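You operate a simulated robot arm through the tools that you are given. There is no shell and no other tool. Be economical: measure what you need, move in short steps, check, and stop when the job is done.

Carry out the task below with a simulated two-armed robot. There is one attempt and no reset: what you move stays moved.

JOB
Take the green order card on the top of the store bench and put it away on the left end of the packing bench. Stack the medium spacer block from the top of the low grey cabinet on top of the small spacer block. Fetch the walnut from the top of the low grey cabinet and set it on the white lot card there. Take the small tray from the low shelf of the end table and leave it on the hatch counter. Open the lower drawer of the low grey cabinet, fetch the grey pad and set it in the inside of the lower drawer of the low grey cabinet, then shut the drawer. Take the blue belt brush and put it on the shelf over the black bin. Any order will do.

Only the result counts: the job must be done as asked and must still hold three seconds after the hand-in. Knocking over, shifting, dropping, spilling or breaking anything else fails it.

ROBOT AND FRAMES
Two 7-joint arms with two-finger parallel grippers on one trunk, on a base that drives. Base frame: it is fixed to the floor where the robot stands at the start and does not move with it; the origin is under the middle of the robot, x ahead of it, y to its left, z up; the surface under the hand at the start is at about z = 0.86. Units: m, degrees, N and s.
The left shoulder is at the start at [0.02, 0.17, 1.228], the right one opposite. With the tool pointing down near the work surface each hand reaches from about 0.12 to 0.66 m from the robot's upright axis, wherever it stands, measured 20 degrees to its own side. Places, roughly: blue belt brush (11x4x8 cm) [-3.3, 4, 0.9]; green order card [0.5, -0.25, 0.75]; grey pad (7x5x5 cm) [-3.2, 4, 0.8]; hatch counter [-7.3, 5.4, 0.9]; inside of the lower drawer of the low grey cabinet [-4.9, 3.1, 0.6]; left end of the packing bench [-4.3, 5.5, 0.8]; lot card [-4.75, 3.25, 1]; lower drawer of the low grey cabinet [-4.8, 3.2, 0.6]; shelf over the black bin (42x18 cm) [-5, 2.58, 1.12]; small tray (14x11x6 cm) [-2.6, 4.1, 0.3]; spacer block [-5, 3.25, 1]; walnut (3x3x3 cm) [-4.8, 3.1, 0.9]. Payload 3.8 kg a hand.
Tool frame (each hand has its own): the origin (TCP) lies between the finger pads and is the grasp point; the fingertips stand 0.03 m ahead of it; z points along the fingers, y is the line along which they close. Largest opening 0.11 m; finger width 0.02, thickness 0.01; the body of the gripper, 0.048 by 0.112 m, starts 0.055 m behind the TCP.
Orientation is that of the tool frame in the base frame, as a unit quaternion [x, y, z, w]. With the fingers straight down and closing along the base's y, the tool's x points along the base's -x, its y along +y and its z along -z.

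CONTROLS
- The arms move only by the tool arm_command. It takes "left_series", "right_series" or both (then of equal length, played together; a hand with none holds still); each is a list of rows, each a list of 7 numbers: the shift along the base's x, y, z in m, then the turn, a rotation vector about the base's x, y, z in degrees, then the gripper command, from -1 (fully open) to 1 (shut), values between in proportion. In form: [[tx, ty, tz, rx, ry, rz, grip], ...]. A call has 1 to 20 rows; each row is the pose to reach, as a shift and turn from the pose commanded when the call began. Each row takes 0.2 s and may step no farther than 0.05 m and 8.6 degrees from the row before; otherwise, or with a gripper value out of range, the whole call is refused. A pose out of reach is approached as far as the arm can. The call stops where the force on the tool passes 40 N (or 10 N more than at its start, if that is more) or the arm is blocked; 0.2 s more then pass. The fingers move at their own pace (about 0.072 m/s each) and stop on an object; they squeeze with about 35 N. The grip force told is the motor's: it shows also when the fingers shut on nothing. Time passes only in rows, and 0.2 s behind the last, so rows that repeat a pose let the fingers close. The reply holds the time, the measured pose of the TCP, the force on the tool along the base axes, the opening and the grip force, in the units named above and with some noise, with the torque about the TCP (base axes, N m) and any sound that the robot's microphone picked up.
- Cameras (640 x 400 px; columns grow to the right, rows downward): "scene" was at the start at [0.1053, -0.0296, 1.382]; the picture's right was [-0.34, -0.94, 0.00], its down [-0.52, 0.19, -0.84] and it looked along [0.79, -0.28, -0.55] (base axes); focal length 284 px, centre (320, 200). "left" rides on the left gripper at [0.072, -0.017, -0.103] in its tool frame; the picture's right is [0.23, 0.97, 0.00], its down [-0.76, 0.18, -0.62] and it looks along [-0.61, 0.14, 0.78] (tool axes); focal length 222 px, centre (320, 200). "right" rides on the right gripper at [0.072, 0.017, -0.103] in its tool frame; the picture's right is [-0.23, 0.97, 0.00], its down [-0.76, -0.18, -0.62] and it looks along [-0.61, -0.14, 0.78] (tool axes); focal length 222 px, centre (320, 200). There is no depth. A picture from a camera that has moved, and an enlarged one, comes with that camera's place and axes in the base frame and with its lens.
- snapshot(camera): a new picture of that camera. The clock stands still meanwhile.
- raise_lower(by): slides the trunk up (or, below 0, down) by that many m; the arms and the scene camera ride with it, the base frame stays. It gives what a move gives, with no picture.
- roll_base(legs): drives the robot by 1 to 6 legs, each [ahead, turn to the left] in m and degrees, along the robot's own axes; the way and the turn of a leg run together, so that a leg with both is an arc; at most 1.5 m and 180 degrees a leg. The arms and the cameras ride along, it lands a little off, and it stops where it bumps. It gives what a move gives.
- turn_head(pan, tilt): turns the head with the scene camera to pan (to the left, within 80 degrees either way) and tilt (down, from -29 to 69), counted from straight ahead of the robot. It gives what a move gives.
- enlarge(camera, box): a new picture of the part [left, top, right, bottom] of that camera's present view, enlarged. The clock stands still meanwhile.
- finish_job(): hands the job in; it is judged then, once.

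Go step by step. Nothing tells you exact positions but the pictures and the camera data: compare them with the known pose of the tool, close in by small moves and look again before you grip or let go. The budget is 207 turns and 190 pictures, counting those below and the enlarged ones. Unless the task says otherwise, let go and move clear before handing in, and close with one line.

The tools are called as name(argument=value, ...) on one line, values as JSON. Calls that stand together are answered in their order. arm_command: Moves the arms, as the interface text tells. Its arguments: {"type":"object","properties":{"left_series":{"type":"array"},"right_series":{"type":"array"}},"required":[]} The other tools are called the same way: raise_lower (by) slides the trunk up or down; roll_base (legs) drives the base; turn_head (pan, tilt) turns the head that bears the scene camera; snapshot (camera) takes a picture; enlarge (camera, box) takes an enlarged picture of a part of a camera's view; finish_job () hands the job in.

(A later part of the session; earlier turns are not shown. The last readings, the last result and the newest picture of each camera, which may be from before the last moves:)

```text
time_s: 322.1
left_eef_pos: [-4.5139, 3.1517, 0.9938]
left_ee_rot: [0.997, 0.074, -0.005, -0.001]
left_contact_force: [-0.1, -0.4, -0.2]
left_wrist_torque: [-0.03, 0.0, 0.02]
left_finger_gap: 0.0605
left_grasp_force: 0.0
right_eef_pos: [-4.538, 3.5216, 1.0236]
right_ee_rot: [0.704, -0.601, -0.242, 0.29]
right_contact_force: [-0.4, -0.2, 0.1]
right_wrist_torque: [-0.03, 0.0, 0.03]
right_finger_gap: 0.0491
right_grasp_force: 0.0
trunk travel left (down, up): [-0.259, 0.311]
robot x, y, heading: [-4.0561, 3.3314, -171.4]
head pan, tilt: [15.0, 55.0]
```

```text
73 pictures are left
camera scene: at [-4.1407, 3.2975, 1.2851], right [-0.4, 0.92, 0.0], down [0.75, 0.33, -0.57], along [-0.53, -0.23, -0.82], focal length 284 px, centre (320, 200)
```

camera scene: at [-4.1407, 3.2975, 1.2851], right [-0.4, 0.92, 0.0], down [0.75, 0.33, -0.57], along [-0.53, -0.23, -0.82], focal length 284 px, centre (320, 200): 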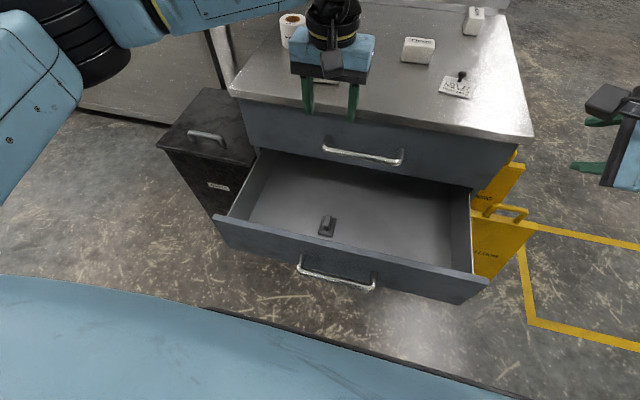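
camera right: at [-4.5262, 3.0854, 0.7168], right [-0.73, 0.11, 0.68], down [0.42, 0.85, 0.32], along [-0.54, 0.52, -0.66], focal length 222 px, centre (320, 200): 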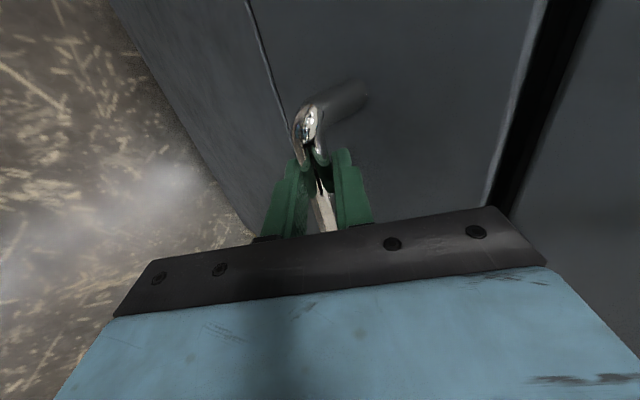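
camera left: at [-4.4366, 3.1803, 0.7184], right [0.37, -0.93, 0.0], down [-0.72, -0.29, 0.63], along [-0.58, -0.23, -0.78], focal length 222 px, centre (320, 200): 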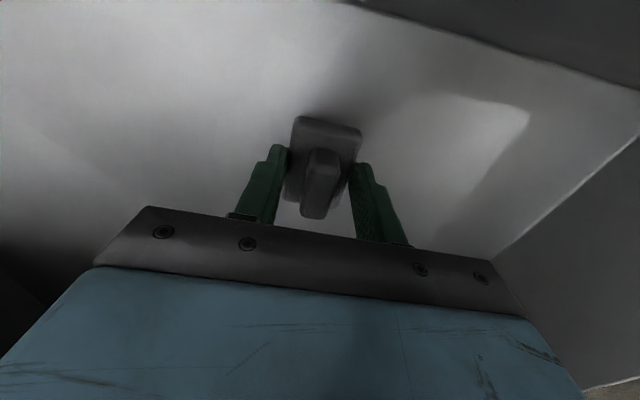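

The pad sits in the drawer. Next I'll shut it: stow the right hand back, back up, and lower the closed left hand in front of the handle bar.

arm_command(right_series=[[0.04, 0, 0.02, 0, 0, 0, 0.1], [0.08, 0, 0.04, 0, 0, 0, 0.1], [0.12, 0, 0.06, 0, 0, 0, 0.1], [0.16, 0, 0.08, 0, 0, 0, 0.1]], left_series=[[0, 0, 0, 0, 0, 0, 0.3], [0, 0.01, 0, 0, 0, 0, 0.8], [0, 0.02, 0, 0, 0, 0, 1], [0, 0.03, 0, 0, 0, 0, 1]])

roll_base(legs=[[-0.18, 0]])

snapshot(camera="scene")

```text
time_s: 323.1
left_eef_pos: [-4.5129, 3.1824, 0.9945]
left_ee_rot: [0.997, 0.076, -0.004, 0.0]
left_contact_force: [0.5, -0.3, 0.2]
left_wrist_torque: [-0.01, 0.01, 0.01]
left_finger_gap: 0.0
left_grasp_force: 34.6
right_eef_pos: [-4.4596, 3.5131, 1.1438]
right_ee_rot: [0.705, -0.601, -0.241, 0.289]
right_contact_force: [0.7, 0.0, 0.0]
right_wrist_torque: [-0.01, 0.01, 0.01]
right_finger_gap: 0.0496
right_grasp_force: 0.0
right hand out of reach, approached as far as the arm can: row 2, 3, 4
trunk travel left (down, up): [-0.259, 0.311]
robot x, y, heading: [-4.0543, 3.3298, -171.5]
head pan, tilt: [15.0, 55.0]
```

```text
time_s: 324.6
left_eef_pos: [-4.3337, 3.2073, 0.9953]
left_ee_rot: [0.997, 0.077, -0.004, 0.0]
left_contact_force: [0.3, 0.5, -0.2]
left_wrist_torque: [-0.02, 0.03, 0.0]
left_finger_gap: 0.0
left_grasp_force: 35.1
right_eef_pos: [-4.2821, 3.5418, 1.1434]
right_ee_rot: [0.705, -0.6, -0.241, 0.291]
right_contact_force: [0.2, 0.8, 0.1]
right_wrist_torque: [0.0, 0.01, -0.02]
right_finger_gap: 0.0497
right_grasp_force: 0.0
trunk travel left (down, up): [-0.259, 0.311]
robot x, y, heading: [-3.879, 3.3551, -171.6]
head pan, tilt: [15.0, 55.0]
```

```text
72 pictures are left
camera scene: at [-3.9619, 3.3248, 1.2852], right [-0.4, 0.91, 0.0], down [0.75, 0.33, -0.57], along [-0.53, -0.23, -0.82], focal length 284 px, centre (320, 200)
```

scene: 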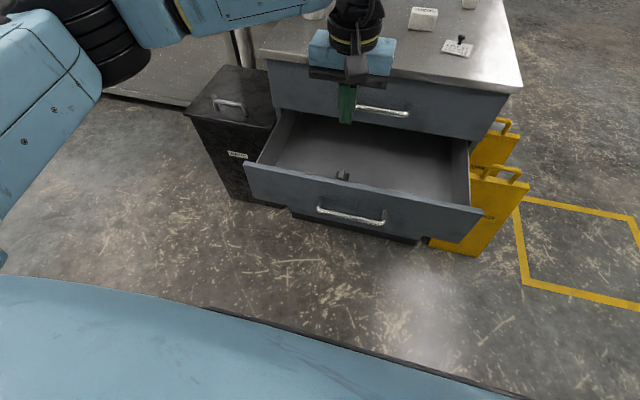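

The hand is just in front of the bar (x -4.375). Lowering to bar height.

raise_lower(by=-0.25)

arm_command(left_series=[[0, 0.01, -0.03, 0, 0, 0, 1], [0, 0.02, -0.06, 0, 0, 0, 1], [0, 0.02, -0.09, 0, 0, 0, 1], [0, 0.02, -0.11, 0, 0, 0, 1]])

enlarge(camera="scene", box=[220, 40, 500, 240])

```text
time_s: 327.2
left_eef_pos: [-4.3359, 3.2086, 0.7455]
left_ee_rot: [0.997, 0.077, -0.005, -0.001]
left_contact_force: [-0.8, -0.1, -0.2]
left_wrist_torque: [0.0, 0.01, -0.01]
left_finger_gap: 0.0001
left_grasp_force: 35.1
right_eef_pos: [-4.2825, 3.5409, 0.8939]
right_ee_rot: [0.706, -0.6, -0.241, 0.289]
right_contact_force: [0.7, 0.4, 0.1]
right_wrist_torque: [0.0, 0.02, 0.03]
right_finger_gap: 0.0494
right_grasp_force: 0.1
trunk travel left (down, up): [-0.009, 0.561]
robot x, y, heading: [-3.8776, 3.359, -171.0]
head pan, tilt: [15.0, 55.0]
```

```text
time_s: 328.2
left_eef_pos: [-4.3338, 3.2291, 0.6337]
left_ee_rot: [0.997, 0.077, -0.004, 0.0]
left_contact_force: [-0.1, -1.0, 0.8]
left_wrist_torque: [0.0, 0.01, 0.01]
left_finger_gap: 0.0001
left_grasp_force: 34.8
right_eef_pos: [-4.2827, 3.5413, 0.8935]
right_ee_rot: [0.706, -0.6, -0.241, 0.29]
right_contact_force: [0.1, 0.4, -0.8]
right_wrist_torque: [0.0, 0.01, 0.0]
right_finger_gap: 0.0497
right_grasp_force: 0.0
trunk travel left (down, up): [-0.009, 0.561]
robot x, y, heading: [-3.8812, 3.3573, -171.3]
head pan, tilt: [15.0, 55.0]
```

```text
2.00 times, centred on (360, 140) of scene
camera zoom: at [-3.9628, 3.3246, 1.0351], right [-0.4, 0.91, 0.0], down [0.75, 0.33, -0.57], along [-0.52, -0.23, -0.82], focal length 567 px, centre (240, 320)
```

zoom: 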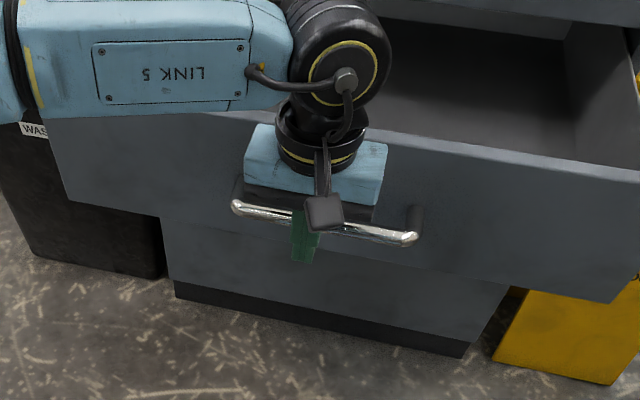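

Pushing with a vertical hand would hit the upper handle near closure, so I'll tilt the left hand 45° forward, so that only the fingertips lead, and push on the panel above the bar.

arm_command(left_series=[[0.02, 0, 0.04, 0, 0, 0, 1], [0.04, 0, 0.07, 0, 0, 0, 1], [0.05, 0, 0.08, -1.2, 8, 0, 1], [0.05, 0, 0.08, -2.4, 16, 0, 1], [0.05, 0, 0.08, -3.6, 24, 0, 1], [0.04, 0, 0.08, -4.8, 32, 0, 1], [0.03, 0, 0.08, -6, 40, 0, 1], [0.02, 0, 0.075, -6.8, 44.5, 0, 1]])

snapshot(camera="scene")

```text
time_s: 330.0
left_eef_pos: [-4.3152, 3.2294, 0.7098]
left_ee_rot: [0.919, 0.07, -0.386, 0.029]
left_contact_force: [0.0, -0.1, -0.1]
left_wrist_torque: [0.02, -0.04, 0.02]
left_finger_gap: 0.0001
left_grasp_force: 34.7
right_eef_pos: [-4.2824, 3.5421, 0.8944]
right_ee_rot: [0.706, -0.6, -0.24, 0.29]
right_contact_force: [-0.8, 0.9, -0.4]
right_wrist_torque: [0.0, -0.03, 0.0]
right_finger_gap: 0.0497
right_grasp_force: 0.2
trunk travel left (down, up): [-0.009, 0.561]
robot x, y, heading: [-3.8731, 3.3555, -171.5]
head pan, tilt: [15.0, 55.0]
```

```text
70 pictures are left
camera scene: at [-3.9628, 3.3246, 1.0351], right [-0.4, 0.91, 0.0], down [0.75, 0.33, -0.57], along [-0.52, -0.23, -0.82], focal length 284 px, centre (320, 200)
```

scene: 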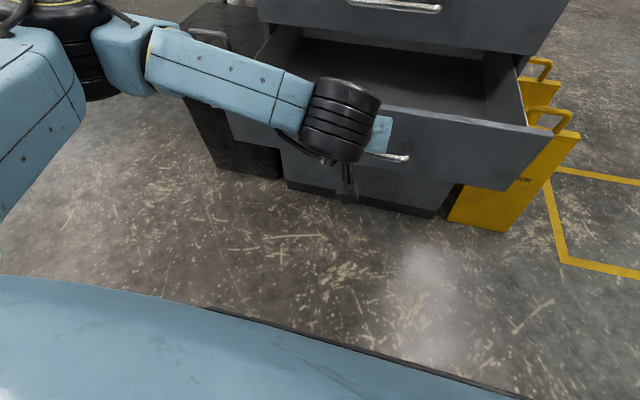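

arm_command(left_series=[[0, 0, -0.01, 0, 0, 0, 1], [0, 0, -0.018, 0, 0, 0, 1]])

roll_base(legs=[[0.2, 0]])

snapshot(camera="scene")

```text
time_s: 330.6
left_eef_pos: [-4.3148, 3.2276, 0.6927]
left_ee_rot: [0.92, 0.069, -0.386, 0.028]
left_contact_force: [-0.4, -0.3, -0.5]
left_wrist_torque: [-0.01, 0.04, 0.02]
left_finger_gap: 0.0
left_grasp_force: 34.9
right_eef_pos: [-4.2828, 3.541, 0.8933]
right_ee_rot: [0.706, -0.601, -0.24, 0.289]
right_contact_force: [-0.2, 0.2, 0.6]
right_wrist_torque: [0.0, 0.02, 0.04]
right_finger_gap: 0.0498
right_grasp_force: 0.0
trunk travel left (down, up): [-0.009, 0.561]
robot x, y, heading: [-3.8756, 3.3557, -171.1]
head pan, tilt: [15.0, 55.0]
```

```text
time_s: 332.2
left_eef_pos: [-4.508, 3.1984, 0.6926]
left_ee_rot: [0.92, 0.07, -0.386, 0.028]
left_contact_force: [0.5, -1.2, -0.2]
left_wrist_torque: [0.01, 0.0, -0.01]
left_finger_gap: 0.0003
left_grasp_force: 34.8
right_eef_pos: [-4.4765, 3.5106, 0.8944]
right_ee_rot: [0.706, -0.6, -0.24, 0.29]
right_contact_force: [0.1, 0.3, -0.1]
right_wrist_torque: [0.01, -0.03, 0.01]
right_finger_gap: 0.0497
right_grasp_force: 0.0
trunk travel left (down, up): [-0.009, 0.561]
robot x, y, heading: [-4.0683, 3.3271, -171.2]
head pan, tilt: [15.0, 55.0]
```

```text
69 pictures are left
camera scene: at [-4.156, 3.2947, 1.0351], right [-0.4, 0.91, 0.0], down [0.75, 0.33, -0.57], along [-0.52, -0.23, -0.82], focal length 284 px, centre (320, 200)
```

scene: 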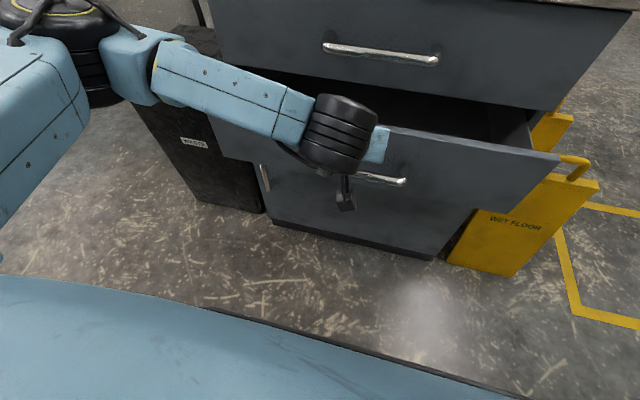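

Closing nicely. I'll raise the right hand for safety and continue.

arm_command(right_series=[[0.01, 0.01, 0.04, 0, 0, 0, 0.1], [0.02, 0.02, 0.08, 0, 0, 0, 0.1], [0.03, 0.03, 0.12, 0, 0, 0, 0.1], [0.03, 0.03, 0.16, 0, 0, 0, 0.1]])

roll_base(legs=[[0.09, 0]])

snapshot(camera="scene")

```text
time_s: 333.2
left_eef_pos: [-4.507, 3.1974, 0.6936]
left_ee_rot: [0.919, 0.07, -0.386, 0.029]
left_contact_force: [-0.1, 0.2, -0.8]
left_wrist_torque: [0.0, 0.0, -0.02]
left_finger_gap: 0.0
left_grasp_force: 35.3
right_eef_pos: [-4.4474, 3.5406, 1.0508]
right_ee_rot: [0.705, -0.601, -0.241, 0.289]
right_contact_force: [-0.1, 0.2, 0.2]
right_wrist_torque: [-0.02, 0.0, -0.02]
right_finger_gap: 0.0493
right_grasp_force: 0.1
trunk travel left (down, up): [-0.009, 0.561]
robot x, y, heading: [-4.0695, 3.3253, -171.0]
head pan, tilt: [15.0, 55.0]
```

```text
time_s: 334.3
left_eef_pos: [-4.5966, 3.1846, 0.6922]
left_ee_rot: [0.92, 0.071, -0.385, 0.028]
left_contact_force: [-0.5, -0.2, -0.3]
left_wrist_torque: [-0.03, 0.0, 0.04]
left_finger_gap: 0.0002
left_grasp_force: 34.3
right_eef_pos: [-4.5349, 3.5267, 1.0505]
right_ee_rot: [0.705, -0.601, -0.24, 0.29]
right_contact_force: [0.1, 0.2, -0.6]
right_wrist_torque: [0.02, 0.04, -0.03]
right_finger_gap: 0.0495
right_grasp_force: 0.1
trunk travel left (down, up): [-0.009, 0.561]
robot x, y, heading: [-4.1547, 3.3144, -171.1]
head pan, tilt: [15.0, 55.0]
```

```text
68 pictures are left
camera scene: at [-4.243, 3.2813, 1.0351], right [-0.4, 0.92, 0.0], down [0.75, 0.33, -0.57], along [-0.52, -0.23, -0.82], focal length 284 px, centre (320, 200)
```

scene: 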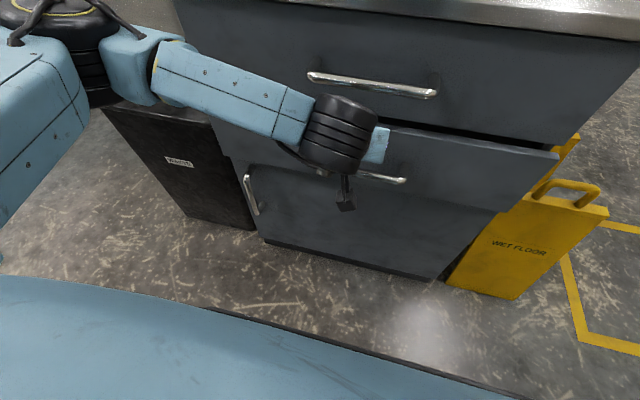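

A small gap of about 3 cm remains. I'll finish with the arm in small steps.

arm_command(left_series=[[-0.01, -0.002, 0, 0, 0, 0, 1], [-0.02, -0.003, 0, 0, 0, 0, 1], [-0.03, -0.005, 0, 0, 0, 0, 1], [-0.036, -0.006, 0, 0, 0, 0, 1], [-0.042, -0.007, 0, 0, 0, 0, 1]])

snapshot(camera="scene")

```text
time_s: 335.3
left_eef_pos: [-4.6226, 3.1813, 0.6895]
left_ee_rot: [0.922, 0.067, -0.379, 0.027]
left_contact_force: [12.3, 1.0, 3.8]
left_wrist_torque: [-0.02, -0.03, 0.03]
left_finger_gap: 0.0
left_grasp_force: 35.0
right_eef_pos: [-4.5315, 3.5272, 1.0527]
right_ee_rot: [0.705, -0.6, -0.242, 0.29]
right_contact_force: [0.5, 0.4, 0.3]
right_wrist_torque: [0.02, 0.02, 0.0]
right_finger_gap: 0.0496
right_grasp_force: 0.0
trunk travel left (down, up): [-0.009, 0.561]
robot x, y, heading: [-4.1542, 3.3139, -171.0]
head pan, tilt: [15.0, 55.0]
stopped in row 4 (left hand): the force on the tool passed its limit at 48 N (the readings are from after the stop); the commanded pose is now the measured one
```

```text
67 pictures are left
camera scene: at [-4.2408, 3.2813, 1.0353], right [-0.4, 0.91, 0.0], down [0.75, 0.33, -0.57], along [-0.53, -0.23, -0.82], focal length 284 px, centre (320, 200)
```

scene: 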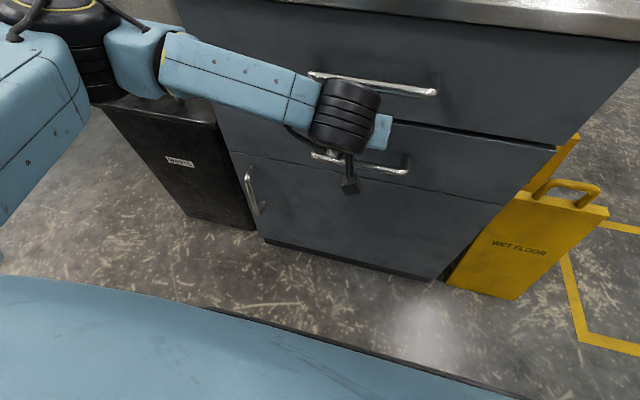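

The drawer is flush shut. I'll retreat, raise the trunk, straighten the left hand, and view the cabinet top.

roll_base(legs=[[-0.2, 0]])

raise_lower(by=0.36)

arm_command(left_series=[[0.01, 0, 0.02, 1.2, -8, 0, 0.5], [0.02, 0, 0.04, 2.4, -16, 0, 0], [0.03, -0.01, 0.05, 3.6, -24, 0, -0.5], [0.04, -0.02, 0.05, 4.8, -32, 0, -1], [0.05, -0.03, 0.05, 6, -40, 0, -1], [0.06, -0.04, 0.05, 6.8, -44.5, 0, -1]])

turn_head(pan=0, tilt=45)

snapshot(camera="scene")

```text
time_s: 336.9
left_eef_pos: [-4.4254, 3.2112, 0.6902]
left_ee_rot: [0.922, 0.07, -0.38, 0.028]
left_contact_force: [-0.4, 0.3, 0.3]
left_wrist_torque: [-0.04, 0.02, 0.02]
left_finger_gap: 0.0
left_grasp_force: 34.3
right_eef_pos: [-4.3354, 3.5573, 1.0517]
right_ee_rot: [0.706, -0.6, -0.24, 0.29]
right_contact_force: [-0.2, -0.9, 2.3]
right_wrist_torque: [0.01, -0.01, 0.0]
right_finger_gap: 0.0492
right_grasp_force: 0.1
trunk travel left (down, up): [-0.009, 0.561]
robot x, y, heading: [-3.9568, 3.3431, -171.0]
head pan, tilt: [15.0, 55.0]
```

```text
time_s: 340.4
left_eef_pos: [-4.4254, 3.2105, 1.0496]
left_ee_rot: [0.922, 0.069, -0.38, 0.028]
left_contact_force: [0.0, -0.3, -1.0]
left_wrist_torque: [0.0, 0.03, -0.03]
left_finger_gap: 0.0
left_grasp_force: 35.4
right_eef_pos: [-4.3353, 3.5571, 1.411]
right_ee_rot: [0.707, -0.599, -0.24, 0.29]
right_contact_force: [-0.9, 0.6, -0.4]
right_wrist_torque: [-0.01, -0.01, -0.02]
right_finger_gap: 0.0496
right_grasp_force: 0.1
trunk travel left (down, up): [-0.369, 0.201]
robot x, y, heading: [-3.9572, 3.3456, -170.7]
head pan, tilt: [15.0, 55.0]
```

```text
time_s: 341.8
left_eef_pos: [-4.3657, 3.17, 1.1011]
left_ee_rot: [0.997, 0.075, 0.003, -0.003]
left_contact_force: [-0.6, -0.1, 0.5]
left_wrist_torque: [0.01, 0.02, 0.02]
left_finger_gap: 0.11
left_grasp_force: 0.1
right_eef_pos: [-4.3348, 3.557, 1.4111]
right_ee_rot: [0.707, -0.599, -0.24, 0.289]
right_contact_force: [-0.8, 0.1, 0.2]
right_wrist_torque: [0.01, -0.01, 0.03]
right_finger_gap: 0.0495
right_grasp_force: 0.1
trunk travel left (down, up): [-0.369, 0.201]
robot x, y, heading: [-3.9579, 3.3443, -170.9]
head pan, tilt: [15.0, 55.0]
```

```text
time_s: 342.6
left_eef_pos: [-4.366, 3.1707, 1.1011]
left_ee_rot: [0.997, 0.074, 0.002, -0.001]
left_contact_force: [-0.5, -0.2, 0.3]
left_wrist_torque: [-0.04, 0.0, 0.0]
left_finger_gap: 0.1101
left_grasp_force: 0.0
right_eef_pos: [-4.3366, 3.5582, 1.4112]
right_ee_rot: [0.707, -0.6, -0.239, 0.29]
right_contact_force: [0.1, -0.3, 0.3]
right_wrist_torque: [-0.04, -0.01, -0.02]
right_finger_gap: 0.0494
right_grasp_force: 0.0
trunk travel left (down, up): [-0.369, 0.201]
robot x, y, heading: [-3.9565, 3.344, -171.2]
head pan, tilt: [0.0, 45.0]
```

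```text
66 pictures are left
camera scene: at [-4.0575, 3.3287, 1.4085], right [-0.16, 0.99, 0.0], down [0.7, 0.11, -0.71], along [-0.7, -0.11, -0.71], focal length 284 px, centre (320, 200)
```

scene: 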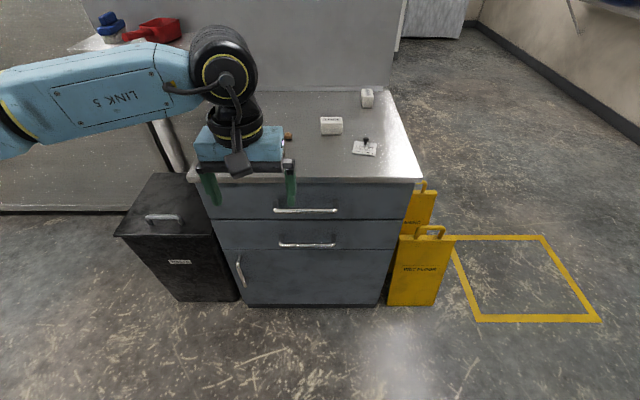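

Cabinet-top positions: SMALL [-4.876, 3.239], MEDIUM [-5.096, 3.344], lot card [-4.794, 3.349], walnut [-4.806, 3.109]. First the walnut with the left hand: I'll move the base to about [-4.345, 3.468].

roll_base(legs=[[0, -26.5], [0.4, 0], [0, 26.7]])

raise_lower(by=-0.03)

turn_head(pan=18, tilt=50)

snapshot(camera="scene")

```text
time_s: 347.8
left_eef_pos: [-4.7454, 3.2813, 1.1001]
left_ee_rot: [0.997, 0.083, 0.002, -0.002]
left_contact_force: [-0.3, 0.1, -0.1]
left_wrist_torque: [-0.01, -0.04, -0.04]
left_finger_gap: 0.1101
left_grasp_force: 0.1
right_eef_pos: [-4.7223, 3.6705, 1.4109]
right_ee_rot: [0.712, -0.593, -0.238, 0.292]
right_contact_force: [0.5, -0.3, 0.6]
right_wrist_torque: [0.0, 0.02, -0.02]
right_finger_gap: 0.0496
right_grasp_force: 0.0
trunk travel left (down, up): [-0.369, 0.201]
robot x, y, heading: [-4.3375, 3.4612, -169.9]
head pan, tilt: [0.0, 45.0]
```

```text
time_s: 348.5
left_eef_pos: [-4.745, 3.2831, 1.0705]
left_ee_rot: [0.997, 0.083, 0.002, -0.002]
left_contact_force: [-0.2, 0.0, 0.5]
left_wrist_torque: [-0.01, 0.01, 0.01]
left_finger_gap: 0.11
left_grasp_force: 0.1
right_eef_pos: [-4.7207, 3.6684, 1.3818]
right_ee_rot: [0.712, -0.593, -0.238, 0.292]
right_contact_force: [0.6, 0.4, -0.3]
right_wrist_torque: [-0.03, 0.02, 0.0]
right_finger_gap: 0.0495
right_grasp_force: 0.0
trunk travel left (down, up): [-0.339, 0.231]
robot x, y, heading: [-4.3458, 3.4669, -170.2]
head pan, tilt: [0.0, 45.0]
```

```text
time_s: 349.3
left_eef_pos: [-4.7446, 3.2822, 1.0707]
left_ee_rot: [0.997, 0.083, 0.002, -0.001]
left_contact_force: [0.7, 0.0, -0.7]
left_wrist_torque: [0.0, 0.0, 0.03]
left_finger_gap: 0.1099
left_grasp_force: 0.0
right_eef_pos: [-4.7219, 3.6678, 1.3808]
right_ee_rot: [0.712, -0.593, -0.237, 0.293]
right_contact_force: [0.2, 0.9, -0.1]
right_wrist_torque: [-0.03, -0.02, -0.03]
right_finger_gap: 0.0493
right_grasp_force: 0.0
trunk travel left (down, up): [-0.339, 0.231]
robot x, y, heading: [-4.3403, 3.4664, -170.1]
head pan, tilt: [18.0, 50.0]
```

```text
65 pictures are left
camera scene: at [-4.428, 3.4234, 1.3717], right [-0.47, 0.88, 0.0], down [0.68, 0.36, -0.64], along [-0.57, -0.3, -0.77], focal length 284 px, centre (320, 200)
```

scene: 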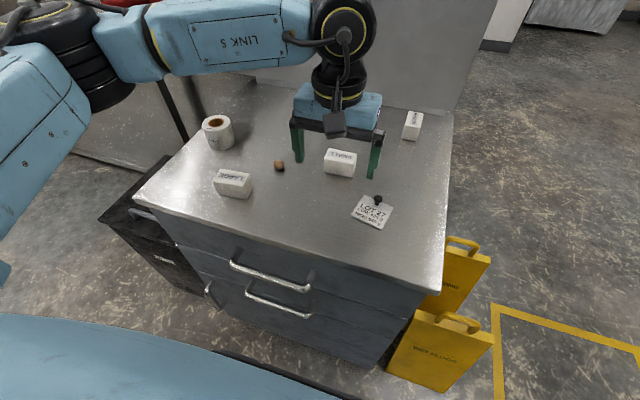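

Refined: walnut at [-4.812, 3.117], lot card at [-4.796, 3.351]. Moving the left hand above the walnut.

arm_command(left_series=[[-0.015, -0.035, 0, 0, 0, 0, -0.6], [-0.03, -0.07, 0, 0, 0, 0, -0.2], [-0.045, -0.11, 0, 0, 0, 0, -0.1], [-0.06, -0.15, -0.01, 0, 0, 0, -0.1], [-0.067, -0.165, -0.04, 0, 0, 0, -0.1], [-0.067, -0.165, -0.07, 0, 0, 0, -0.1]])

snapshot(camera="left")

enlarge(camera="scene", box=[200, 90, 440, 240])

```text
time_s: 350.7
left_eef_pos: [-4.812, 3.1182, 0.9973]
left_ee_rot: [0.996, 0.084, 0.003, -0.001]
left_contact_force: [1.1, -0.5, 0.5]
left_wrist_torque: [0.03, -0.02, 0.04]
left_finger_gap: 0.0604
left_grasp_force: 0.1
right_eef_pos: [-4.722, 3.6686, 1.3814]
right_ee_rot: [0.712, -0.593, -0.237, 0.292]
right_contact_force: [-0.4, 0.5, -0.5]
right_wrist_torque: [-0.01, -0.02, -0.04]
right_finger_gap: 0.0495
right_grasp_force: 0.1
trunk travel left (down, up): [-0.339, 0.231]
robot x, y, heading: [-4.3374, 3.4625, -170.0]
head pan, tilt: [18.0, 50.0]
```

```text
64 pictures are left
camera left: at [-4.7439, 3.1459, 1.1019], right [0.39, -0.92, 0.0], down [-0.72, -0.3, 0.62], along [-0.57, -0.24, -0.79], focal length 222 px, centre (320, 200)
```

left: 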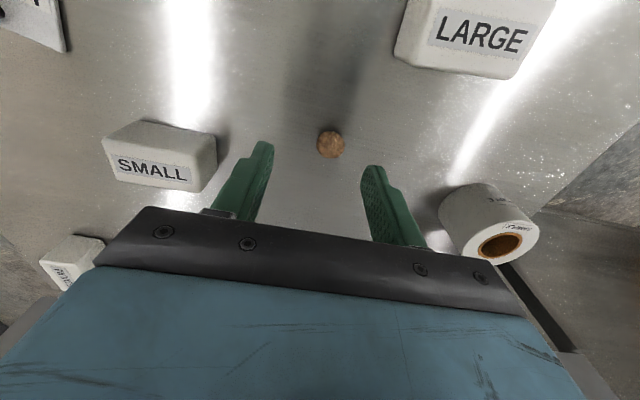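

```text
2.67 times, centred on (320, 165) of scene
camera zoom: at [-4.4282, 3.4232, 1.3716], right [-0.47, 0.88, 0.0], down [0.68, 0.36, -0.64], along [-0.57, -0.3, -0.77], focal length 756 px, centre (320, 293)
```

zoom: 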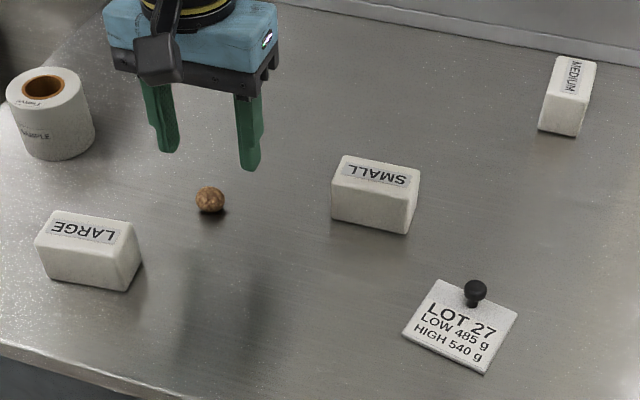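

Walnut at [-4.815, 3.109]. Trimming and lowering to grasp.

arm_command(left_series=[[-0.003, -0.009, -0.02, 0, 0, 0, -0.1], [-0.003, -0.009, -0.04, 0, 0, 0, -0.1], [-0.003, -0.009, -0.055, 0, 0, 0, -0.1], [-0.003, -0.009, -0.063, 0, 0, 0, -0.1]])

snapshot(camera="left")

```text
time_s: 351.7
left_eef_pos: [-4.8155, 3.1076, 0.9375]
left_ee_rot: [0.997, 0.083, 0.002, -0.003]
left_contact_force: [0.4, 0.7, -0.6]
left_wrist_torque: [0.01, 0.01, 0.01]
left_finger_gap: 0.0607
left_grasp_force: 0.1
right_eef_pos: [-4.7224, 3.6699, 1.3806]
right_ee_rot: [0.712, -0.593, -0.237, 0.292]
right_contact_force: [0.5, 0.0, 1.0]
right_wrist_torque: [0.03, 0.0, -0.03]
right_finger_gap: 0.0494
right_grasp_force: 0.2
trunk travel left (down, up): [-0.339, 0.231]
robot x, y, heading: [-4.3404, 3.4635, -169.8]
head pan, tilt: [18.0, 50.0]
```

```text
62 pictures are left
camera left: at [-4.7469, 3.1363, 1.0401], right [0.39, -0.92, 0.0], down [-0.72, -0.3, 0.62], along [-0.57, -0.24, -0.79], focal length 222 px, centre (320, 200)
```

left: 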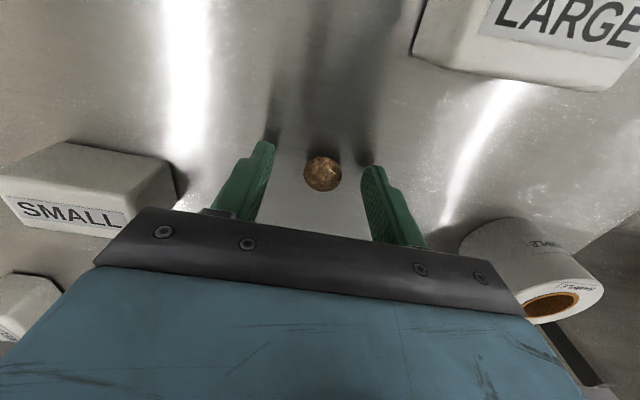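

The walnut is between the fingertips. Closing and lifting.

arm_command(left_series=[[0, 0, -0.003, 0, 0, 0, 0.3], [0, 0, -0.003, 0, 0, 0, 1], [0, 0, -0.003, 0, 0, 0, 1], [0, 0, 0.03, 0, 0, 0, 1], [0, 0, 0.06, 0, 0, 0, 1]])

snapshot(camera="left")

```text
time_s: 352.9
left_eef_pos: [-4.8148, 3.1089, 0.9985]
left_ee_rot: [0.996, 0.084, 0.003, -0.002]
left_contact_force: [0.2, 0.0, 0.7]
left_wrist_torque: [-0.01, 0.01, -0.01]
left_finger_gap: 0.0243
left_grasp_force: 34.6
right_eef_pos: [-4.7215, 3.6682, 1.3821]
right_ee_rot: [0.712, -0.593, -0.237, 0.292]
right_contact_force: [0.1, -0.2, -0.1]
right_wrist_torque: [0.0, 0.0, 0.01]
right_finger_gap: 0.0493
right_grasp_force: 0.0
trunk travel left (down, up): [-0.339, 0.231]
robot x, y, heading: [-4.3398, 3.4649, -170.2]
head pan, tilt: [18.0, 50.0]
```

```text
61 pictures are left
camera left: at [-4.7463, 3.1368, 1.1014], right [0.39, -0.92, 0.0], down [-0.72, -0.3, 0.62], along [-0.57, -0.24, -0.79], focal length 222 px, centre (320, 200)
```

left: 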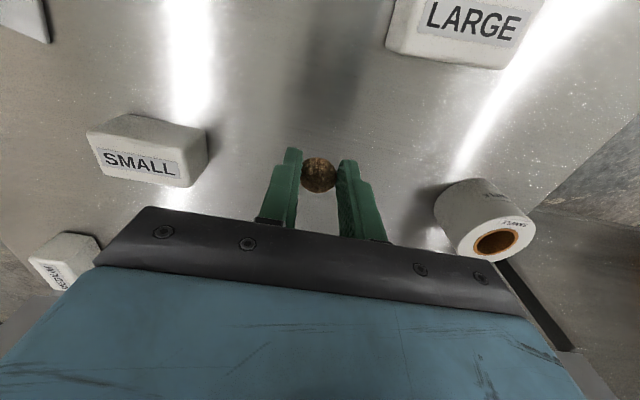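

Walnut held. Moving it over the card's clear area at [-4.783, 3.351].

arm_command(left_series=[[0.01, 0.02, 0.03, 0, 0, 0, 1], [0.02, 0.06, 0.04, 0, 0, 0, 1], [0.03, 0.1, 0.04, 0, 0, 0, 1], [0.032, 0.145, 0.04, 0, 0, 0, 1], [0.032, 0.19, 0.03, 0, 0, 0, 1], [0.032, 0.23, 0.01, 0, 0, 0, 1], [0.032, 0.242, -0.02, 0, 0, 0, 1]])

snapshot(camera="left")

enlarge(camera="scene", box=[280, 110, 460, 260])

```text
time_s: 354.5
left_eef_pos: [-4.7843, 3.3512, 0.9754]
left_ee_rot: [0.996, 0.084, 0.002, -0.001]
left_contact_force: [-0.1, -0.3, -0.1]
left_wrist_torque: [-0.04, -0.04, -0.01]
left_finger_gap: 0.0243
left_grasp_force: 34.7
right_eef_pos: [-4.7234, 3.669, 1.3812]
right_ee_rot: [0.712, -0.593, -0.238, 0.292]
right_contact_force: [-0.8, 0.2, -0.7]
right_wrist_torque: [-0.01, -0.01, -0.01]
right_finger_gap: 0.0495
right_grasp_force: 0.1
trunk travel left (down, up): [-0.339, 0.231]
robot x, y, heading: [-4.3392, 3.461, -170.0]
head pan, tilt: [18.0, 50.0]
```

```text
60 pictures are left
camera left: at [-4.7153, 3.3801, 1.0789], right [0.39, -0.92, 0.0], down [-0.72, -0.31, 0.62], along [-0.57, -0.24, -0.78], focal length 222 px, centre (320, 200)
```

left: 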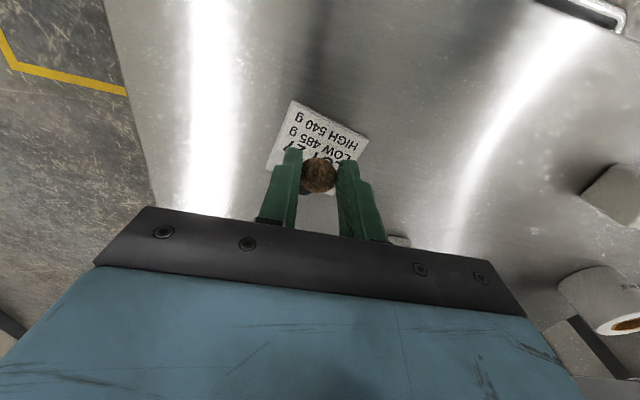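

```text
2.67 times, centred on (370, 185) of scene
camera zoom: at [-4.4281, 3.4229, 1.3716], right [-0.47, 0.88, 0.0], down [0.68, 0.36, -0.64], along [-0.57, -0.3, -0.77], focal length 756 px, centre (187, 240)
```

zoom: 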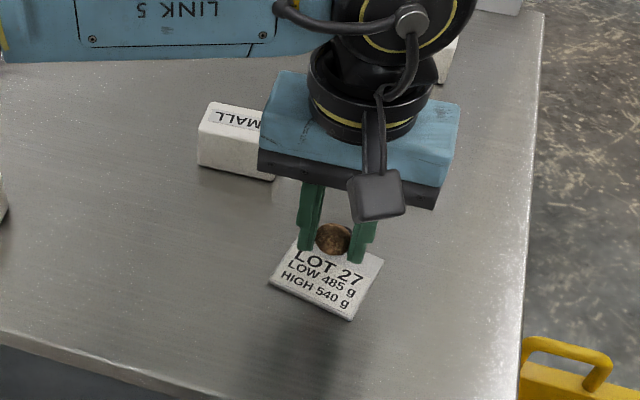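

The card is right below. I'll shift 6 mm toward its clear side and lower gently.

arm_command(left_series=[[0.006, 0, -0.015, 0, 0, 0, 1], [0.006, 0, -0.026, 0, 0, 0, 1], [0.006, 0, -0.033, 0, 0, 0, 1], [0.006, 0, -0.037, 0, 0, 0, 1]])

enlarge(camera="scene", box=[300, 130, 440, 250])

```text
time_s: 355.5
left_eef_pos: [-4.7782, 3.3514, 0.9391]
left_ee_rot: [0.997, 0.083, 0.001, -0.001]
left_contact_force: [0.2, -0.2, 0.2]
left_wrist_torque: [-0.02, -0.04, 0.02]
left_finger_gap: 0.0242
left_grasp_force: 34.7
right_eef_pos: [-4.722, 3.6683, 1.3815]
right_ee_rot: [0.712, -0.593, -0.237, 0.292]
right_contact_force: [-0.1, -1.3, 1.0]
right_wrist_torque: [0.0, -0.02, 0.03]
right_finger_gap: 0.0495
right_grasp_force: 0.1
trunk travel left (down, up): [-0.339, 0.231]
robot x, y, heading: [-4.3379, 3.4656, -169.9]
head pan, tilt: [18.0, 50.0]
```

```text
3.33 times, centred on (370, 190) of scene
camera zoom: at [-4.428, 3.4233, 1.3717], right [-0.47, 0.88, 0.0], down [0.68, 0.36, -0.64], along [-0.57, -0.3, -0.77], focal length 945 px, centre (153, 233)
```

zoom: 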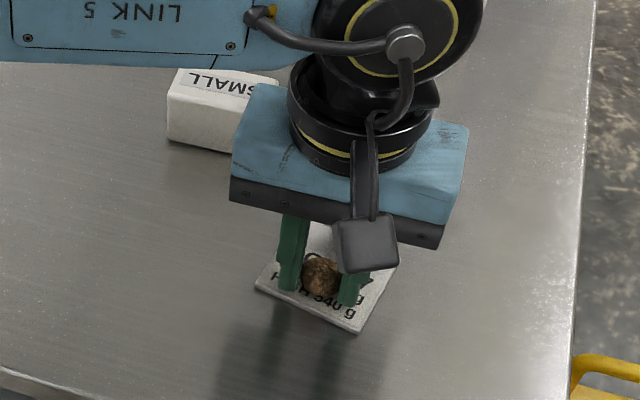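

arm_command(left_series=[[0, 0, -0.002, 0, 0, 0, 1], [0, 0, -0.003, 0, 0, 0, 1]])

```text
time_s: 356.1
left_eef_pos: [-4.778, 3.3507, 0.9388]
left_ee_rot: [0.996, 0.084, 0.001, -0.001]
left_contact_force: [1.4, 0.2, 13.3]
left_wrist_torque: [0.02, 0.07, 0.0]
left_finger_gap: 0.0242
left_grasp_force: 35.2
right_eef_pos: [-4.722, 3.6689, 1.3816]
right_ee_rot: [0.712, -0.593, -0.237, 0.293]
right_contact_force: [0.3, 0.3, -0.1]
right_wrist_torque: [0.0, 0.03, -0.02]
right_finger_gap: 0.0496
right_grasp_force: 0.1
trunk travel left (down, up): [-0.339, 0.231]
robot x, y, heading: [-4.3419, 3.4622, -170.0]
head pan, tilt: [18.0, 50.0]
```

Contact (13 N). Opening slowly and lifting.

arm_command(left_series=[[0, 0, 0, 0, 0, 0, 0.45], [0, 0, 0, 0, 0, 0, 0.25], [0, 0, 0, 0, 0, 0, 0.1], [0, 0, 0, 0, 0, 0, 0.1], [0, 0, 0.03, 0, 0, 0, 0.1], [0, 0, 0.07, 0, 0, 0, 0.1], [0.02, 0, 0.11, 0, 0, 0, 0.1]])

snapshot(camera="left")

```text
time_s: 357.7
left_eef_pos: [-4.7574, 3.3493, 1.0481]
left_ee_rot: [0.996, 0.084, 0.001, 0.0]
left_contact_force: [0.3, -0.1, 1.1]
left_wrist_torque: [-0.02, 0.02, -0.03]
left_finger_gap: 0.0497
left_grasp_force: 0.0
right_eef_pos: [-4.7216, 3.6699, 1.3817]
right_ee_rot: [0.712, -0.593, -0.237, 0.293]
right_contact_force: [-0.3, -0.9, 0.3]
right_wrist_torque: [0.02, -0.01, -0.03]
right_finger_gap: 0.0496
right_grasp_force: 0.0
trunk travel left (down, up): [-0.339, 0.231]
robot x, y, heading: [-4.3391, 3.4604, -170.1]
head pan, tilt: [18.0, 50.0]
```

```text
57 pictures are left
camera left: at [-4.6888, 3.3772, 1.1506], right [0.39, -0.92, 0.0], down [-0.72, -0.3, 0.62], along [-0.57, -0.24, -0.78], focal length 222 px, centre (320, 200)
```

left: 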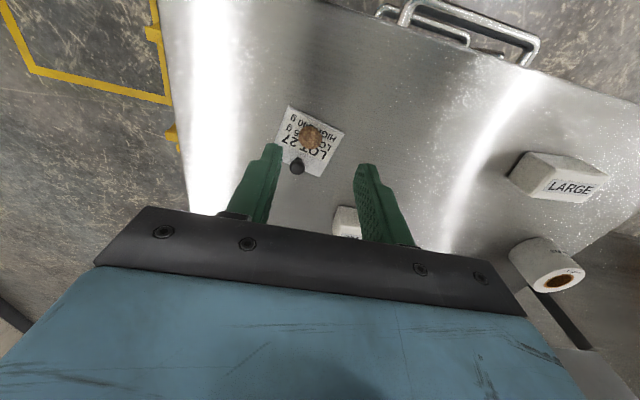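

The walnut sits on the card. Next the MEDIUM block, far back: I'll reorient the right hand (roll back, keeping the forward tilt) and reposition the base in front, slightly left.

arm_command(right_series=[[0, 0, 0, 5.7, 1.0, 5.8, 0.1], [0, 0, 0, 11.4, 2.0, 11.6, -0.3], [0, 0, 0, 17.1, 3.0, 17.3, -0.6], [0, 0, 0, 22.8, 4.0, 23.1, -1], [0, 0, 0, 28.5, 5.0, 28.9, -1], [0, 0, 0, 34.2, 6.0, 34.7, -1], [0, 0, 0, 39.9, 7.0, 40.5, -1], [0, 0, 0, 45.6, 8.0, 46.3, -1], [0, 0, 0, 51.3, 9.0, 52.0, -1], [0, 0, 0, 57.0, 10.0, 57.8, -1], [0, 0, 0, 62.7, 11.0, 63.6, -1]], left_series=[[0.02, 0, 0.02, 0, 0, 0, -1], [0.04, 0, 0.04, 0, 0, 0, -1], [0.06, 0, 0.06, 0, 0, 0, -1], [0.08, 0, 0.08, 0, 0, 0, -1], [0.08, 0, 0.1, 0, 0, 0, -1], [0.08, 0, 0.1, 0, 0, 0, -1], [0.08, 0, 0.1, 0, 0, 0, -1], [0.08, 0, 0.1, 0, 0, 0, -1], [0.08, 0, 0.1, 0, 0, 0, -1], [0.08, 0, 0.1, 0, 0, 0, -1], [0.08, 0, 0.1, 0, 0, 0, -1]])

roll_base(legs=[[-0.2, 0], [0, 42.5], [0.25, 0], [0, -42.5], [0.08, 0]])

turn_head(pan=-12, tilt=40)

snapshot(camera="scene")

```text
time_s: 360.1
left_eef_pos: [-4.678, 3.3498, 1.1467]
left_ee_rot: [0.996, 0.084, 0.003, -0.001]
left_contact_force: [-0.1, -0.5, 1.1]
left_wrist_torque: [0.01, 0.0, 0.02]
left_finger_gap: 0.11
left_grasp_force: 0.0
right_eef_pos: [-4.7218, 3.6694, 1.3809]
right_ee_rot: [0.923, 0.08, -0.376, 0.024]
right_contact_force: [0.0, 0.4, 0.6]
right_wrist_torque: [-0.01, -0.01, 0.01]
right_finger_gap: 0.1101
right_grasp_force: 0.1
trunk travel left (down, up): [-0.339, 0.231]
robot x, y, heading: [-4.3403, 3.464, -169.9]
head pan, tilt: [18.0, 50.0]
```

```text
time_s: 367.8
left_eef_pos: [-4.7189, 3.1799, 1.1459]
left_ee_rot: [0.997, 0.072, 0.002, -0.001]
left_contact_force: [0.7, -0.6, 0.6]
left_wrist_torque: [0.01, -0.02, 0.01]
left_finger_gap: 0.11
left_grasp_force: 0.0
right_eef_pos: [-4.7567, 3.499, 1.3802]
right_ee_rot: [0.924, 0.067, -0.376, 0.021]
right_contact_force: [-0.3, -0.6, 0.5]
right_wrist_torque: [-0.01, 0.01, 0.01]
right_finger_gap: 0.11
right_grasp_force: 0.0
trunk travel left (down, up): [-0.339, 0.231]
robot x, y, heading: [-4.3765, 3.2824, -171.2]
head pan, tilt: [18.0, 50.0]
```

```text
time_s: 368.7
left_eef_pos: [-4.7187, 3.1805, 1.1454]
left_ee_rot: [0.997, 0.072, 0.002, -0.002]
left_contact_force: [-0.1, 0.0, -0.1]
left_wrist_torque: [-0.01, -0.03, 0.02]
left_finger_gap: 0.11
left_grasp_force: 0.1
right_eef_pos: [-4.7555, 3.4999, 1.3805]
right_ee_rot: [0.924, 0.069, -0.377, 0.022]
right_contact_force: [0.6, -0.5, -1.5]
right_wrist_torque: [0.01, 0.04, -0.03]
right_finger_gap: 0.1099
right_grasp_force: 0.1
trunk travel left (down, up): [-0.339, 0.231]
robot x, y, heading: [-4.375, 3.2881, -171.2]
head pan, tilt: [-12.0, 40.0]
```

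```text
56 pictures are left
camera scene: at [-4.4831, 3.2877, 1.3858], right [0.06, 1.0, 0.0], down [0.64, -0.04, -0.77], along [-0.76, 0.04, -0.64], focal length 284 px, centre (320, 200)
```

scene: 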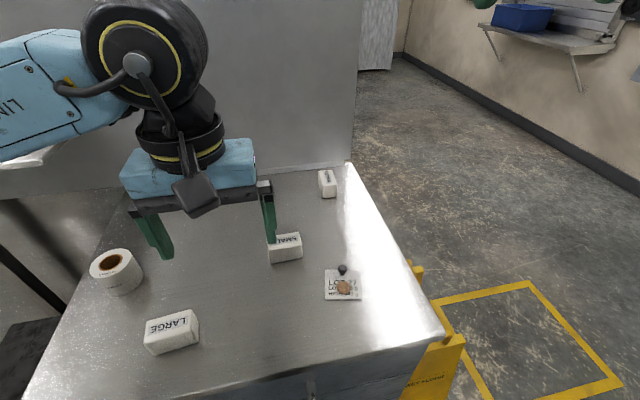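

MEDIUM confirmed at [-5.10, 3.34], its long side along the depth. I'll roll 6 cm closer, lower the trunk 10 cm, and extend the right hand with a steeper tilt toward it at height.

roll_base(legs=[[0.06, 0]])

raise_lower(by=-0.1)

arm_command(right_series=[[-0.03, -0.02, -0.03, -1, 6.6, 0, -1], [-0.06, -0.04, -0.06, -2, 13, 0, -1], [-0.09, -0.06, -0.08, -3.1, 19.8, 0, -1], [-0.12, -0.08, -0.1, -3.1, 19.8, 0, -0.6], [-0.15, -0.1, -0.11, -3.1, 19.8, 0, -0.4], [-0.18, -0.12, -0.12, -3.1, 19.8, 0, -0.4], [-0.21, -0.13, -0.13, -3.1, 19.8, 0, -0.4], [-0.25, -0.14, -0.14, -3.1, 19.8, 0, -0.4]])

```text
time_s: 369.7
left_eef_pos: [-4.7781, 3.1727, 1.1467]
left_ee_rot: [0.997, 0.073, 0.002, -0.002]
left_contact_force: [-0.4, 0.2, 1.6]
left_wrist_torque: [0.03, -0.05, 0.01]
left_finger_gap: 0.1099
left_grasp_force: 0.1
right_eef_pos: [-4.8144, 3.4899, 1.381]
right_ee_rot: [0.924, 0.068, -0.376, 0.021]
right_contact_force: [0.1, -0.5, -0.6]
right_wrist_torque: [-0.01, -0.01, -0.01]
right_finger_gap: 0.11
right_grasp_force: 0.0
trunk travel left (down, up): [-0.339, 0.231]
robot x, y, heading: [-4.4385, 3.2776, -171.4]
head pan, tilt: [-12.0, 40.0]
```

```text
time_s: 371.0
left_eef_pos: [-4.7777, 3.1722, 1.0457]
left_ee_rot: [0.997, 0.072, 0.002, -0.002]
left_contact_force: [0.2, -0.1, -0.8]
left_wrist_torque: [-0.04, 0.04, 0.01]
left_finger_gap: 0.1101
left_grasp_force: 0.0
right_eef_pos: [-4.8132, 3.4915, 1.2809]
right_ee_rot: [0.924, 0.068, -0.375, 0.022]
right_contact_force: [-0.2, -0.2, 0.4]
right_wrist_torque: [0.02, 0.02, 0.03]
right_finger_gap: 0.1104
right_grasp_force: 0.0
trunk travel left (down, up): [-0.239, 0.331]
robot x, y, heading: [-4.4377, 3.2787, -171.5]
head pan, tilt: [-12.0, 40.0]
```

```text
time_s: 372.8
left_eef_pos: [-4.7791, 3.1714, 1.0452]
left_ee_rot: [0.997, 0.072, 0.003, -0.001]
left_contact_force: [-0.9, -0.3, -0.1]
left_wrist_torque: [-0.01, -0.03, -0.01]
left_finger_gap: 0.1098
left_grasp_force: 0.0
right_eef_pos: [-5.0639, 3.3503, 1.1422]
right_ee_rot: [0.844, 0.06, -0.531, 0.034]
right_contact_force: [-0.8, 0.0, 0.8]
right_wrist_torque: [0.03, -0.02, 0.04]
right_finger_gap: 0.077
right_grasp_force: 0.0
trunk travel left (down, up): [-0.239, 0.331]
robot x, y, heading: [-4.4363, 3.2769, -171.4]
head pan, tilt: [-12.0, 40.0]
```

Excellent, the reach is fine: the right hand is at [-5.064, 3.350, 1.142]. I'll lower to about 1.02 and check alignment.

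arm_command(right_series=[[0, 0, -0.04, 0, 0, 0, -0.4], [0, -0.002, -0.08, 0, 0, 0, -0.4], [0, -0.002, -0.115, 0, 0, 0, -0.4]])

snapshot(camera="right")

snapshot(camera="scene")

```text
time_s: 373.6
left_eef_pos: [-4.776, 3.1711, 1.0454]
left_ee_rot: [0.997, 0.072, 0.001, -0.001]
left_contact_force: [0.7, -0.5, 0.7]
left_wrist_torque: [0.0, 0.0, 0.01]
left_finger_gap: 0.1102
left_grasp_force: 0.1
right_eef_pos: [-5.0594, 3.3543, 1.0283]
right_ee_rot: [0.845, 0.06, -0.531, 0.035]
right_contact_force: [-0.2, 0.1, 1.1]
right_wrist_torque: [0.01, -0.06, -0.01]
right_finger_gap: 0.077
right_grasp_force: 0.1
right hand out of reach, approached as far as the arm can: row 3
trunk travel left (down, up): [-0.239, 0.331]
robot x, y, heading: [-4.4394, 3.2757, -171.2]
head pan, tilt: [-12.0, 40.0]
```

```text
55 pictures are left
camera right: at [-4.9348, 3.3562, 1.0068], right [0.04, -0.98, 0.2], down [0.2, 0.2, 0.96], along [-0.98, 0.0, 0.21], focal length 222 px, centre (320, 200)
```

right: 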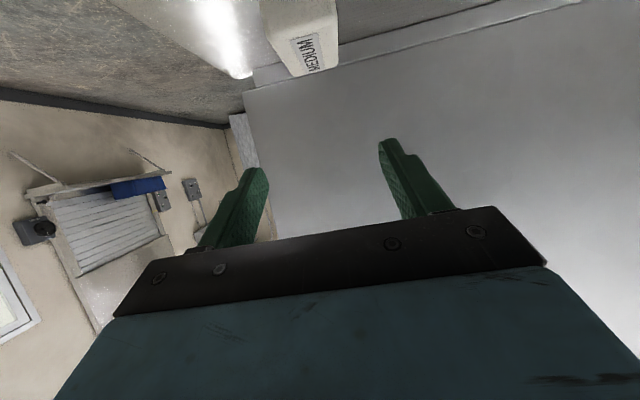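

```text
54 pictures are left
camera scene: at [-4.5416, 3.279, 1.2858], right [0.06, 1.0, 0.0], down [0.64, -0.04, -0.77], along [-0.76, 0.04, -0.64], focal length 284 px, centre (320, 200)
```

scene: 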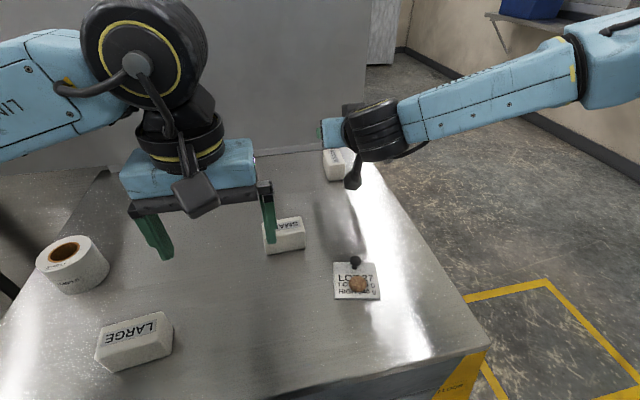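

Lateral alignment is good. I'll roll 3 cm closer, reduce the tilt by 12° for camera clearance, lift the left hand, then lower via the trunk.

roll_base(legs=[[0.03, 0]])

arm_command(right_series=[[0, -0.003, 0, 0.9, -6, 0, -0.4], [0, -0.006, 0, 1.8, -11.9, 0, -0.4], [0, -0.006, 0, 1.8, -11.9, 0, -0.4]], left_series=[[0.03, 0, 0.03, 0, 0, 0, -1], [0.06, 0, 0.06, 0, 0, 0, -1], [0.08, 0, 0.09, 0, 0, 0, -1]])

raise_lower(by=-0.05)

snapshot(camera="right")

```text
time_s: 374.4
left_eef_pos: [-4.8088, 3.1674, 1.0458]
left_ee_rot: [0.997, 0.072, 0.003, -0.001]
left_contact_force: [-0.7, -0.9, 0.1]
left_wrist_torque: [-0.01, -0.01, -0.01]
left_finger_gap: 0.11
left_grasp_force: 0.1
right_eef_pos: [-5.0898, 3.3496, 1.029]
right_ee_rot: [0.845, 0.062, -0.53, 0.035]
right_contact_force: [-0.6, -0.4, 0.0]
right_wrist_torque: [0.04, 0.0, -0.01]
right_finger_gap: 0.077
right_grasp_force: 0.0
trunk travel left (down, up): [-0.239, 0.331]
robot x, y, heading: [-4.4651, 3.2745, -171.3]
head pan, tilt: [-12.0, 40.0]
```

```text
time_s: 375.2
left_eef_pos: [-4.7268, 3.1666, 1.1381]
left_ee_rot: [0.997, 0.073, 0.002, -0.001]
left_contact_force: [-1.0, 0.3, -0.2]
left_wrist_torque: [-0.07, -0.02, 0.01]
left_finger_gap: 0.1098
left_grasp_force: 0.0
right_eef_pos: [-5.0882, 3.3481, 1.0309]
right_ee_rot: [0.895, 0.066, -0.44, 0.029]
right_contact_force: [0.3, -0.5, 0.2]
right_wrist_torque: [0.0, 0.02, 0.0]
right_finger_gap: 0.077
right_grasp_force: 0.1
right hand out of reach, approached as far as the arm can: row 2
trunk travel left (down, up): [-0.239, 0.331]
robot x, y, heading: [-4.4677, 3.2741, -171.2]
head pan, tilt: [-12.0, 40.0]
```

```text
time_s: 376.1
left_eef_pos: [-4.7265, 3.1664, 1.0904]
left_ee_rot: [0.997, 0.072, 0.002, 0.0]
left_contact_force: [0.0, -0.8, -0.3]
left_wrist_torque: [-0.02, 0.0, -0.01]
left_finger_gap: 0.11
left_grasp_force: 0.1
right_eef_pos: [-5.0882, 3.3462, 0.981]
right_ee_rot: [0.896, 0.068, -0.439, 0.029]
right_contact_force: [0.9, -0.6, -0.4]
right_wrist_torque: [0.01, 0.0, 0.01]
right_finger_gap: 0.0773
right_grasp_force: 0.1
trunk travel left (down, up): [-0.189, 0.381]
robot x, y, heading: [-4.4659, 3.273, -171.3]
head pan, tilt: [-12.0, 40.0]
```

```text
53 pictures are left
camera right: at [-4.9614, 3.3486, 0.9846], right [0.0, -0.98, 0.17], down [0.0, 0.17, 0.98], along [-1.0, 0.0, 0.0], focal length 222 px, centre (320, 200)
```

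right: 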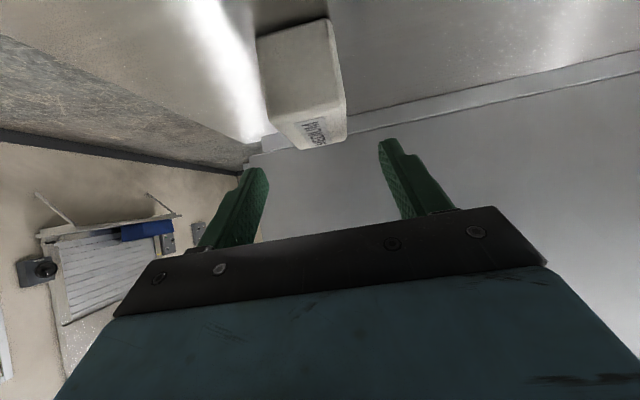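

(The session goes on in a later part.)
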